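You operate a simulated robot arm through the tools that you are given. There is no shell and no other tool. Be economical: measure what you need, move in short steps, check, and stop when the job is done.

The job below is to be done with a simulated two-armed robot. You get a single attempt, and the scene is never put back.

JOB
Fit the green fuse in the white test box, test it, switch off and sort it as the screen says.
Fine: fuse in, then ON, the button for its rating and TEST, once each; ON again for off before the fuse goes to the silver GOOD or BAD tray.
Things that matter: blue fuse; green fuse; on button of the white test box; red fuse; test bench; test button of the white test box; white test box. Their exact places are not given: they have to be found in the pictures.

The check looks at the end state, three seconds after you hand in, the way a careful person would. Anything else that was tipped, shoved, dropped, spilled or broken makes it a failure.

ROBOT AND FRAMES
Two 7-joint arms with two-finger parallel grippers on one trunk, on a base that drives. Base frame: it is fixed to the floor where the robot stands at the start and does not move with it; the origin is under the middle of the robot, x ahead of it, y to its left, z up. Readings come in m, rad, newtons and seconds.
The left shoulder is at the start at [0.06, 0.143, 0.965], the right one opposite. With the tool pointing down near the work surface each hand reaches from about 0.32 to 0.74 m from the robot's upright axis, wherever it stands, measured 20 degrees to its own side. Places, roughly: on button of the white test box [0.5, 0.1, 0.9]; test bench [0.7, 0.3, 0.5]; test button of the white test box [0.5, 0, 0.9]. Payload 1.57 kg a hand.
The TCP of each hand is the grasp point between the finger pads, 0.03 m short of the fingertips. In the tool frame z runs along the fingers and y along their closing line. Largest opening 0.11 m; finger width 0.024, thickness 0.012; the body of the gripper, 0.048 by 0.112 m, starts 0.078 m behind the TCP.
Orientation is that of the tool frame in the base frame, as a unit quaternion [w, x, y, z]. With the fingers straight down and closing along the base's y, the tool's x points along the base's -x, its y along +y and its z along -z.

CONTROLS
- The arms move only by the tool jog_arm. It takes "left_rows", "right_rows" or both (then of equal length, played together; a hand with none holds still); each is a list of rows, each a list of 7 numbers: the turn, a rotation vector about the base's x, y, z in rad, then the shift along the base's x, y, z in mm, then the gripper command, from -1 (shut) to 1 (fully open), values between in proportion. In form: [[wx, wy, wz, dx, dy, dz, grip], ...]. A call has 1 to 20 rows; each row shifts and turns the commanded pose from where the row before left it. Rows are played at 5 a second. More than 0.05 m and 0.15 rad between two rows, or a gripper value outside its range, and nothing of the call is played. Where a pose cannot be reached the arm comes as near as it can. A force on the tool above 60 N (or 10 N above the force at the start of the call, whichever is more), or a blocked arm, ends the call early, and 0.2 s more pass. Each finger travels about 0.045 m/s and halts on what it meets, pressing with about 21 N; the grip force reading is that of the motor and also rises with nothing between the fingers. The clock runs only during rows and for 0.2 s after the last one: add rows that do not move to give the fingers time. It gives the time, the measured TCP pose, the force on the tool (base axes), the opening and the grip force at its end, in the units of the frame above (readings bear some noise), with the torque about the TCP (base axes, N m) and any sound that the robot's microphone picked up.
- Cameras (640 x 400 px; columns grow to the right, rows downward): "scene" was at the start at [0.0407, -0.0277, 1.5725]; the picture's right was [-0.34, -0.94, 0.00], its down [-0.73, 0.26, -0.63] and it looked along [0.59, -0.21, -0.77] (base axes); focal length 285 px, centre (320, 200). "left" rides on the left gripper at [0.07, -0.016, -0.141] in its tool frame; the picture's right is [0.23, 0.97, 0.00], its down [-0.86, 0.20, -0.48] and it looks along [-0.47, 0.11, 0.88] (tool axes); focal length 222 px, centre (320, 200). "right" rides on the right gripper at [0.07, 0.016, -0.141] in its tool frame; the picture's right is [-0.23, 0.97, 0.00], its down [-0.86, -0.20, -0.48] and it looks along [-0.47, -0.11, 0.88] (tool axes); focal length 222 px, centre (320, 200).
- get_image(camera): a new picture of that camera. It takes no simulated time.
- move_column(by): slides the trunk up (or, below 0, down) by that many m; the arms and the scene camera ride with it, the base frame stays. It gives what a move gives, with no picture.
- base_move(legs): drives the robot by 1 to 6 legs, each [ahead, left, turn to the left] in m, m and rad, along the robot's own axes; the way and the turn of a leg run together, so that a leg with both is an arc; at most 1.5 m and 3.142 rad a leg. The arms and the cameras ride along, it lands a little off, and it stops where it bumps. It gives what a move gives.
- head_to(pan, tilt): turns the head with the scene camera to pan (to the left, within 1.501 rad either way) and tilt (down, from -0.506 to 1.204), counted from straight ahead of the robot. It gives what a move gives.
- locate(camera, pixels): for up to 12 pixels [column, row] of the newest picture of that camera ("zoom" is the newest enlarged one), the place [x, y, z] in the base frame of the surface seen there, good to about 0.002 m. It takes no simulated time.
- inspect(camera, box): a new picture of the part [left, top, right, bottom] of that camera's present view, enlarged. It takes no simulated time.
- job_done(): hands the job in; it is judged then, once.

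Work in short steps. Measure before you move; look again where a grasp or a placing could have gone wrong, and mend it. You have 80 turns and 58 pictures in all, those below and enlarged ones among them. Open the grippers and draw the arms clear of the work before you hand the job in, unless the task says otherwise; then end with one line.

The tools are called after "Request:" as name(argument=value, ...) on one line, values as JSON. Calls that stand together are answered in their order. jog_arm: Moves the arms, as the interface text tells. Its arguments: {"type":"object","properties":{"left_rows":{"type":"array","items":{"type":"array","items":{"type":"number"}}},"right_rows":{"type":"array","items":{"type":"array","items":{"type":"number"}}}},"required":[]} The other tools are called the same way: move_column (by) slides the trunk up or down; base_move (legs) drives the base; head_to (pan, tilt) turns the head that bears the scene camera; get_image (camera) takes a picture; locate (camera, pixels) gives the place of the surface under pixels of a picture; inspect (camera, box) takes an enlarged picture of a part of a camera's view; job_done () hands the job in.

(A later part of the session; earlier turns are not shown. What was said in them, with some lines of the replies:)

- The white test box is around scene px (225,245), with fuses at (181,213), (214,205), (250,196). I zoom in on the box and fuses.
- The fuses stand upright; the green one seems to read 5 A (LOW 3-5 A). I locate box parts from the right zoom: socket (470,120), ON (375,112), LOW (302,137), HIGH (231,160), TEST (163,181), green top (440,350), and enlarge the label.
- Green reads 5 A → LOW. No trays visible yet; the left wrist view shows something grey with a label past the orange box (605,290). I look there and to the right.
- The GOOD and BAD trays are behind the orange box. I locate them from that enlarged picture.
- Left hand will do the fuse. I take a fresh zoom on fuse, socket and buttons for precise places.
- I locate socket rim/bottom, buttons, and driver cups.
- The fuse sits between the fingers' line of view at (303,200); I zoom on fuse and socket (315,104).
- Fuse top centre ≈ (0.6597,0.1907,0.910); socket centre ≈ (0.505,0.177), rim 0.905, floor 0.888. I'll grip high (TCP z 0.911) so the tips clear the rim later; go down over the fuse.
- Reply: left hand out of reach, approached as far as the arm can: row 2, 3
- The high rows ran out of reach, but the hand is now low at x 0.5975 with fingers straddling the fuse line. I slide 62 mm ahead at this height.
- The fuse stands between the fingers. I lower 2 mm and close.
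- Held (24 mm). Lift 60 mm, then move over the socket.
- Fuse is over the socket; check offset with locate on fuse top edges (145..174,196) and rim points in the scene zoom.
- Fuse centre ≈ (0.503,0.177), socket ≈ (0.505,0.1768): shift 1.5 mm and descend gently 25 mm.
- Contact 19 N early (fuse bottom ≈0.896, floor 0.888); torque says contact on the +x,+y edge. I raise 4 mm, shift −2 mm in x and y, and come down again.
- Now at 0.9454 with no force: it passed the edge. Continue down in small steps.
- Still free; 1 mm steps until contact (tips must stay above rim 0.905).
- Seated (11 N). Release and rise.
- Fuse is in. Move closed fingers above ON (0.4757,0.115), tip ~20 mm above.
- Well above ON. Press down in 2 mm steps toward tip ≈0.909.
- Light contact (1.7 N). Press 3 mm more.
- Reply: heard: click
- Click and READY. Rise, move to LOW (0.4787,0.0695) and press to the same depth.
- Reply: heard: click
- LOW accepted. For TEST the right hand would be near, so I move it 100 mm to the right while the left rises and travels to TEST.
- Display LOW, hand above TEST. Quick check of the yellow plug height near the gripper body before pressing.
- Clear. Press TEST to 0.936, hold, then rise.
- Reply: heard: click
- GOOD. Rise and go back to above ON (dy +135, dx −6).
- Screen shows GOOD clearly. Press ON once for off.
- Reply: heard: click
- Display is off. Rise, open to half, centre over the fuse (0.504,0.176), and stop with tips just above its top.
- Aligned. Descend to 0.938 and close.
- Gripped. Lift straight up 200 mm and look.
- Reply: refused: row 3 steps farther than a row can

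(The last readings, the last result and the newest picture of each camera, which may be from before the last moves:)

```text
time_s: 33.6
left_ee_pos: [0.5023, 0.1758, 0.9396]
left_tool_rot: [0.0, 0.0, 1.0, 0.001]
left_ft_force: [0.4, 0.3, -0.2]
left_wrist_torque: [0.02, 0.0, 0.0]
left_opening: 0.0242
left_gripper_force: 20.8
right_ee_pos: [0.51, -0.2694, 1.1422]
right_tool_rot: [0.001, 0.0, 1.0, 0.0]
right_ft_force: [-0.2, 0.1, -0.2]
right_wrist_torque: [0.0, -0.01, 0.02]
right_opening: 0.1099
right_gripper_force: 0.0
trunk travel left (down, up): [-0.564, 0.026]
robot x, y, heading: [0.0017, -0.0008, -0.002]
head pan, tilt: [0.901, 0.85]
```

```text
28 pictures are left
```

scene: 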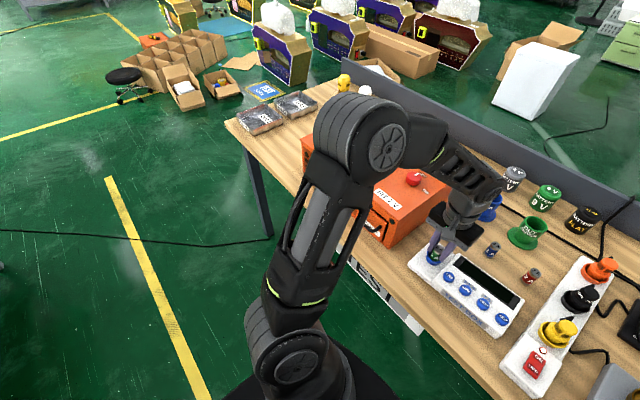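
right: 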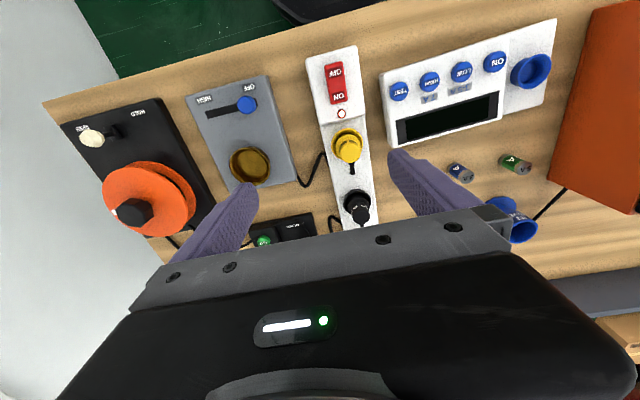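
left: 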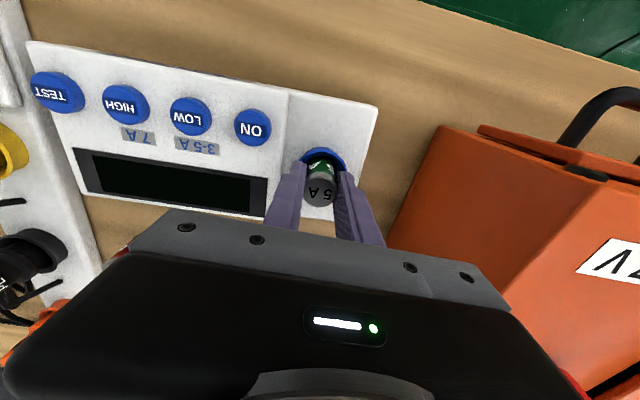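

Step too large; retry with smaller rows. I also locate the trays, visible at (260,118) and (295,105) in the scene view.

Request:
locate(camera="scene", pixels=[[260, 118], [295, 104], [240, 116], [264, 106], [259, 131], [281, 119], [278, 100], [298, 93], [317, 107], [260, 125], [340, 190], [415, 175]])

Request:
inspect(camera="scene", box=[220, 70, 360, 150])

Request:
jog_arm(left_rows=[[0, 0, 0, 0, 0, 15, -1], [0, 0, 0, 0, 0, 40, -1], [0, 0, 0, 0, 0, 45, -1], [0, 0, 0, -25, 0, 40, -1], [0, 0, 0, -30, 0, 35, -1], [0, 0, 0, -25, 0, 35, -1], [0, 0, 0, 0, 0, 0, -1]])

```text
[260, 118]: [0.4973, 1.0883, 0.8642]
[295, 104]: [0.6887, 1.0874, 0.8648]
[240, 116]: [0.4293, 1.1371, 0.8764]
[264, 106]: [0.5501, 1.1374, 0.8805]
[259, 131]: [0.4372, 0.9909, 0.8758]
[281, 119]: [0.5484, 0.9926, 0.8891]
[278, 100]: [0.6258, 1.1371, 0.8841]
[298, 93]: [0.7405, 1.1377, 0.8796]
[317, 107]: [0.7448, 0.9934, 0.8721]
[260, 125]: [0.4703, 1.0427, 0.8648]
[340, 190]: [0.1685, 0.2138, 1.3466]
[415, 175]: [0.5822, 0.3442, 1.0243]
```

```text
4.57 times, centred on (290, 110) of scene
```

zoom: 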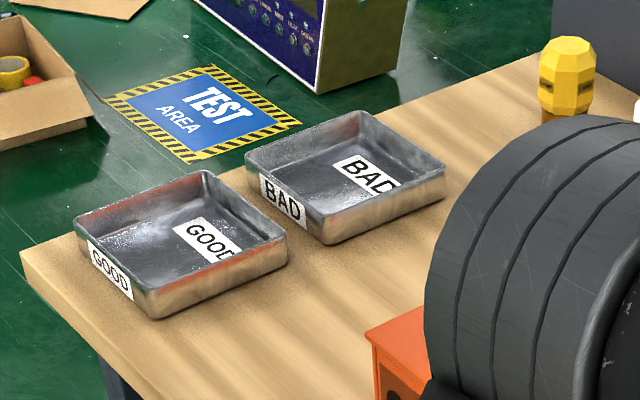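

```text
time_s: 35.2
left_ee_pos: [0.4279, 0.177, 1.1439]
left_tool_rot: [-0.001, 0.0, 1.0, 0.002]
left_ft_force: [0.1, 0.1, -1.0]
left_wrist_torque: [0.01, 0.0, -0.01]
left_opening: 0.0244
left_gripper_force: 21.1
left hand out of reach, approached as far as the arm can: row 6
right_ee_pos: [0.5101, -0.2691, 1.1427]
right_tool_rot: [0.003, 0.0, 1.0, 0.0]
right_ft_force: [0.0, -0.1, 0.1]
right_wrist_torque: [-0.02, -0.01, 0.02]
right_opening: 0.1099
right_gripper_force: 0.1
trunk travel left (down, up): [-0.564, 0.026]
robot x, y, heading: [0.001, 0.0021, 0.001]
head pan, tilt: [0.901, 0.85]
```

GOOD tray: x 0.425–0.557, y 0.99–1.14, floor 0.864. Raise the trunk a little for margin and drive left 0.4 m first.

Request:
move_column(by=0.024)

Request:
base_move(legs=[[0, 0.4, 0]])

Request:
get_image(camera="scene")

```text
time_s: 35.9
left_ee_pos: [0.4275, 0.1747, 1.1684]
left_tool_rot: [0.0, -0.001, 1.0, 0.002]
left_ft_force: [0.0, 0.0, -0.1]
left_wrist_torque: [-0.03, -0.04, -0.02]
left_opening: 0.0241
left_gripper_force: 20.8
right_ee_pos: [0.5106, -0.2693, 1.1666]
right_tool_rot: [0.002, 0.0, 1.0, -0.001]
right_ft_force: [-0.2, 0.0, -0.6]
right_wrist_torque: [-0.03, -0.01, -0.01]
right_opening: 0.1099
right_gripper_force: 0.0
trunk travel left (down, up): [-0.588, 0.002]
robot x, y, heading: [-0.0003, -0.0016, 0.001]
head pan, tilt: [0.901, 0.85]
```

```text
time_s: 38.4
left_ee_pos: [0.4288, 0.5812, 1.167]
left_tool_rot: [-0.001, 0.002, 1.0, 0.0]
left_ft_force: [0.1, 0.4, 0.1]
left_wrist_torque: [-0.04, -0.02, 0.02]
left_opening: 0.0238
left_gripper_force: 20.9
right_ee_pos: [0.5099, 0.1344, 1.1665]
right_tool_rot: [0.002, 0.002, 1.0, 0.0]
right_ft_force: [0.0, -0.3, -0.4]
right_wrist_torque: [-0.03, -0.01, 0.01]
right_opening: 0.11
right_gripper_force: 0.1
trunk travel left (down, up): [-0.588, 0.002]
robot x, y, heading: [-0.0001, 0.4058, -0.004]
head pan, tilt: [0.901, 0.85]
```

```text
26 pictures are left
```

scene: 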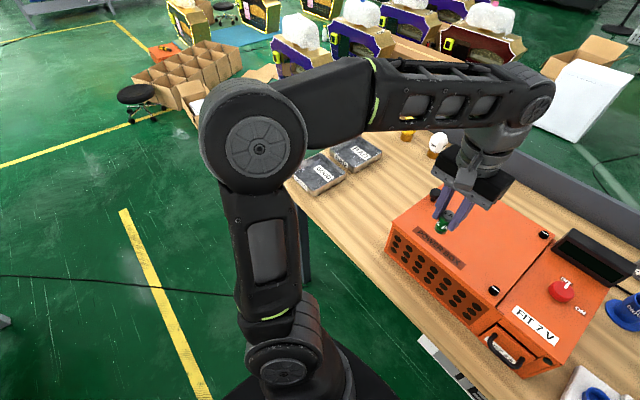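

Clear. Drive 0.44 m more.

Request:
base_move(legs=[[0, 0.44, 0]])

Request:
head_to(pan=0.4, tilt=0.9)

Request:
get_image(camera="scene")

Request:
get_image(camera="left")

```text
time_s: 41.1
left_ee_pos: [0.4289, 1.0183, 1.168]
left_tool_rot: [-0.002, 0.0, 1.0, 0.001]
left_ft_force: [-0.2, 0.5, -1.0]
left_wrist_torque: [0.0, -0.02, -0.02]
left_opening: 0.0242
left_gripper_force: 21.0
right_ee_pos: [0.5114, 0.5726, 1.1663]
right_tool_rot: [0.002, 0.0, 1.0, -0.001]
right_ft_force: [0.8, -0.4, 0.0]
right_wrist_torque: [0.0, 0.01, 0.0]
right_opening: 0.1096
right_gripper_force: 0.1
trunk travel left (down, up): [-0.588, 0.002]
robot x, y, heading: [0.0008, 0.8435, 0.0]
head pan, tilt: [0.901, 0.85]
```

```text
time_s: 42.0
left_ee_pos: [0.4287, 1.0185, 1.1677]
left_tool_rot: [-0.001, 0.0, 1.0, 0.002]
left_ft_force: [-0.3, -0.3, -0.7]
left_wrist_torque: [-0.02, -0.02, 0.01]
left_opening: 0.0244
left_gripper_force: 21.0
right_ee_pos: [0.5106, 0.5727, 1.1664]
right_tool_rot: [0.002, 0.0, 1.0, 0.0]
right_ft_force: [-0.8, -0.3, 0.7]
right_wrist_torque: [0.0, -0.01, 0.01]
right_opening: 0.11
right_gripper_force: 0.0
trunk travel left (down, up): [-0.588, 0.002]
robot x, y, heading: [-0.0013, 0.8412, 0.002]
head pan, tilt: [0.4, 0.901]
```

```text
25 pictures are left
```

scene: 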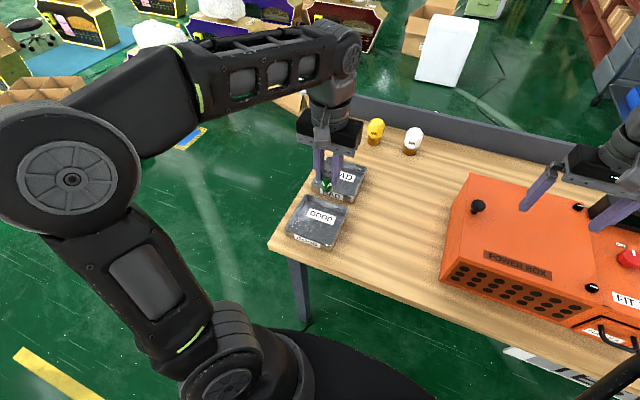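

```text
24 pictures are left
```

left: 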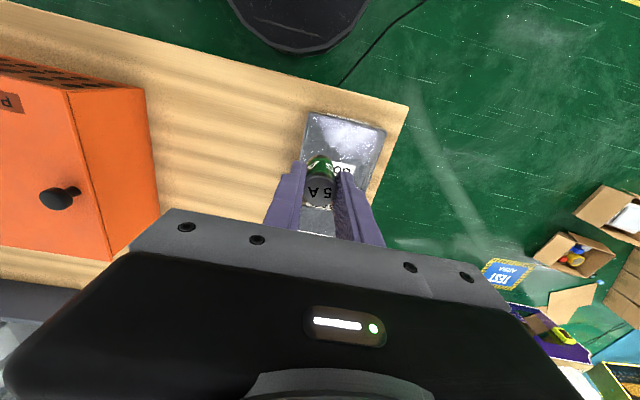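

Move to (0.491,1.064) and descend to z≈0.965 above the GOOD tray.

Request:
jog_arm(left_rows=[[0, 0, 0, 31, 23, 0, -1], [0, 0, 0, 31, 22, 0, -1], [0, 0, 0, 0, 0, -48, -1], [0, 0, 0, 0, 0, -48, -1], [0, 0, 0, 0, 0, -48, -1], [0, 0, 0, 0, 0, -48, -1], [0, 0, 0, 0, 0, -10, -1], [0, 0, 0, 0, 0, 0, -1], [0, 0, 0, 0, 0, 0, -1]])

Request:
inspect(camera="scene", box=[240, 130, 400, 270])

Request:
inspect(camera="left", box=[200, 80, 440, 260])

```text
time_s: 44.0
left_ee_pos: [0.491, 1.0648, 0.9653]
left_tool_rot: [-0.001, -0.001, 1.0, 0.002]
left_ft_force: [-0.7, 1.0, -0.4]
left_wrist_torque: [-0.01, -0.01, -0.01]
left_opening: 0.024
left_gripper_force: 21.2
right_ee_pos: [0.511, 0.5715, 1.1664]
right_tool_rot: [0.001, 0.001, 1.0, 0.0]
right_ft_force: [0.2, 1.0, -0.2]
right_wrist_torque: [0.03, 0.04, -0.02]
right_opening: 0.1099
right_gripper_force: 0.1
trunk travel left (down, up): [-0.588, 0.002]
robot x, y, heading: [0.0013, 0.8428, 0.005]
head pan, tilt: [0.4, 0.901]
```

```text
2.86 times, centred on (320, 200) of scene
```

zoom: 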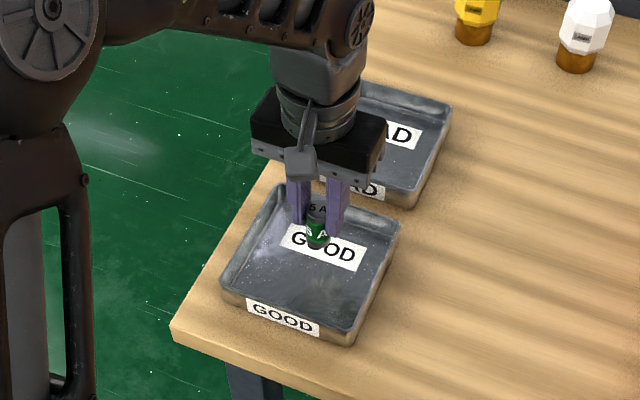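

```text
2.22 times, centred on (320, 170) of left
```

zoom: 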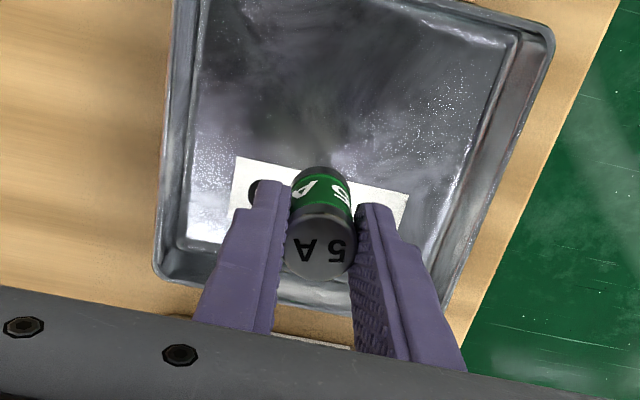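

Over the GOOD tray centre. Descend in shrinking steps till contact (expected TCP ≈0.917).

Request:
jog_arm(left_rows=[[0, 0, 0, 0, 0, -25, -1], [0, 0, 0, 0, 0, -15, -1], [0, 0, 0, 0, 0, -4, -1], [0, 0, 0, 0, 0, -2, -1], [0, 0, 0, 0, 0, -1, -1], [0, 0, 0, 0, 0, 0, -1]])

```text
time_s: 45.4
left_ee_pos: [0.4899, 1.063, 0.9184]
left_tool_rot: [0.0, 0.0, 1.0, 0.002]
left_ft_force: [0.2, -0.4, 1.7]
left_wrist_torque: [-0.01, 0.0, -0.01]
left_opening: 0.024
left_gripper_force: 20.5
right_ee_pos: [0.5122, 0.5725, 1.1666]
right_tool_rot: [0.002, 0.0, 1.0, 0.0]
right_ft_force: [0.3, 0.2, -1.2]
right_wrist_torque: [0.0, -0.02, -0.01]
right_opening: 0.11
right_gripper_force: 0.0
trunk travel left (down, up): [-0.588, 0.002]
robot x, y, heading: [0.0004, 0.8416, 0.001]
head pan, tilt: [0.4, 0.901]
```

Nearly touching (1.7 N). One mm more steps.

Request:
jog_arm(left_rows=[[0, 0, 0, 0, 0, -1, -1], [0, 0, 0, 0, 0, 0, -1]])

```text
time_s: 46.0
left_ee_pos: [0.4908, 1.0635, 0.9178]
left_tool_rot: [0.0, 0.0, 1.0, 0.001]
left_ft_force: [-0.3, 2.2, 10.2]
left_wrist_torque: [0.1, -0.01, -0.02]
left_opening: 0.024
left_gripper_force: 21.2
right_ee_pos: [0.5103, 0.5727, 1.167]
right_tool_rot: [0.001, 0.0, 1.0, 0.0]
right_ft_force: [-0.3, 0.9, -0.2]
right_wrist_torque: [-0.02, 0.02, 0.01]
right_opening: 0.1102
right_gripper_force: 0.1
trunk travel left (down, up): [-0.588, 0.002]
robot x, y, heading: [-0.0017, 0.843, 0.004]
head pan, tilt: [0.4, 0.901]
```

Contact 10 N: standing on the tray floor. Open gently and rise.

Request:
jog_arm(left_rows=[[0, 0, 0, 0, 0, 0.5, -0.8], [0, 0, 0, 0, 0, 0, -0.4], [0, 0, 0, 0, 0, 0, -0.1], [0, 0, 0, 0, 0, 0, 0], [0, 0, 0, 0, 0, 0, 0], [0, 0, 0, 0, 0, 20, 0], [0, 0, 0, 0, 0, 45, 0], [0, 0, 0, 0, 0, 48, 0], [0, 0, 0, 0, 0, 48, 0.5], [0, 0, 0, 0, 0, 48, 1], [0, 0, 0, -40, 0, 0, 1], [0, 0, 0, -40, 0, 0, 1], [0, 0, 0, 0, 0, 0, 1]])

Request:
inspect(camera="scene", box=[240, 130, 400, 270])

```text
time_s: 48.8
left_ee_pos: [0.411, 1.0623, 1.1243]
left_tool_rot: [-0.001, 0.0, 1.0, 0.003]
left_ft_force: [0.6, -0.2, -0.1]
left_wrist_torque: [0.01, -0.01, -0.04]
left_opening: 0.1098
left_gripper_force: 0.1
right_ee_pos: [0.5116, 0.5719, 1.1658]
right_tool_rot: [0.002, 0.0, 1.0, 0.0]
right_ft_force: [-0.4, -0.2, 0.2]
right_wrist_torque: [-0.01, 0.03, 0.02]
right_opening: 0.1101
right_gripper_force: 0.1
trunk travel left (down, up): [-0.588, 0.002]
robot x, y, heading: [0.0018, 0.8391, 0.0]
head pan, tilt: [0.4, 0.901]
```

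```text
2.86 times, centred on (320, 200) of scene
```

zoom: 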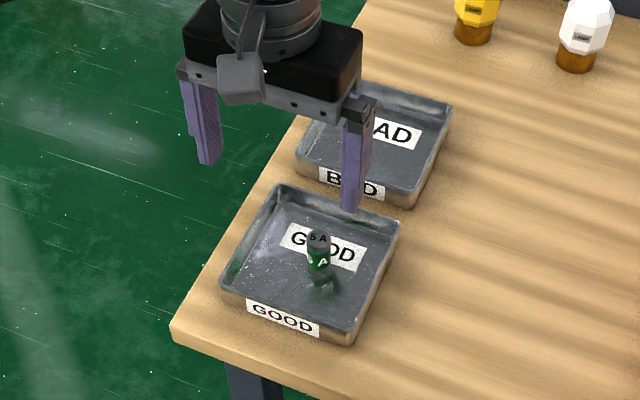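

The fuse stands in the GOOD tray. Last look at the bench to confirm everything else stands and the box is off.

Request:
head_to(pan=-0.7, tilt=0.7)

Request:
get_image(camera="scene")

```text
time_s: 50.2
left_ee_pos: [0.4105, 1.0627, 1.1243]
left_tool_rot: [-0.001, 0.0, 1.0, 0.002]
left_ft_force: [-0.3, -1.1, -0.4]
left_wrist_torque: [0.03, 0.03, 0.01]
left_opening: 0.1099
left_gripper_force: 0.0
right_ee_pos: [0.5115, 0.5729, 1.1666]
right_tool_rot: [0.001, -0.001, 1.0, 0.0]
right_ft_force: [0.7, -0.3, -0.5]
right_wrist_torque: [-0.02, 0.03, 0.0]
right_opening: 0.1101
right_gripper_force: 0.2
trunk travel left (down, up): [-0.588, 0.002]
robot x, y, heading: [-0.0025, 0.8427, -0.002]
head pan, tilt: [-0.7, 0.7]
```

```text
20 pictures are left
```

scene: 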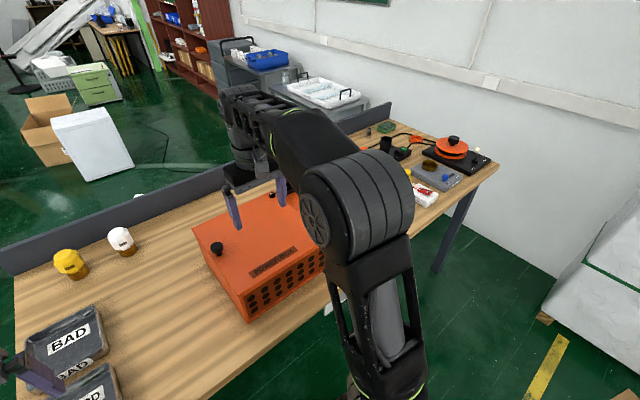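

The test box is hidden behind the orange box, but it was confirmed off earlier; nothing was touched since. Hand in.

Request:
job_done()

```text
The job is handed in.
```

The green 5 A fuse tested GOOD on the LOW setting and now stands upright in the GOOD tray. The white test box was switched off before I took the fuse out. ON, LOW, TEST and ON again were each pressed once. My last look could not see the test box behind the orange box, but nothing had touched it since it went off.
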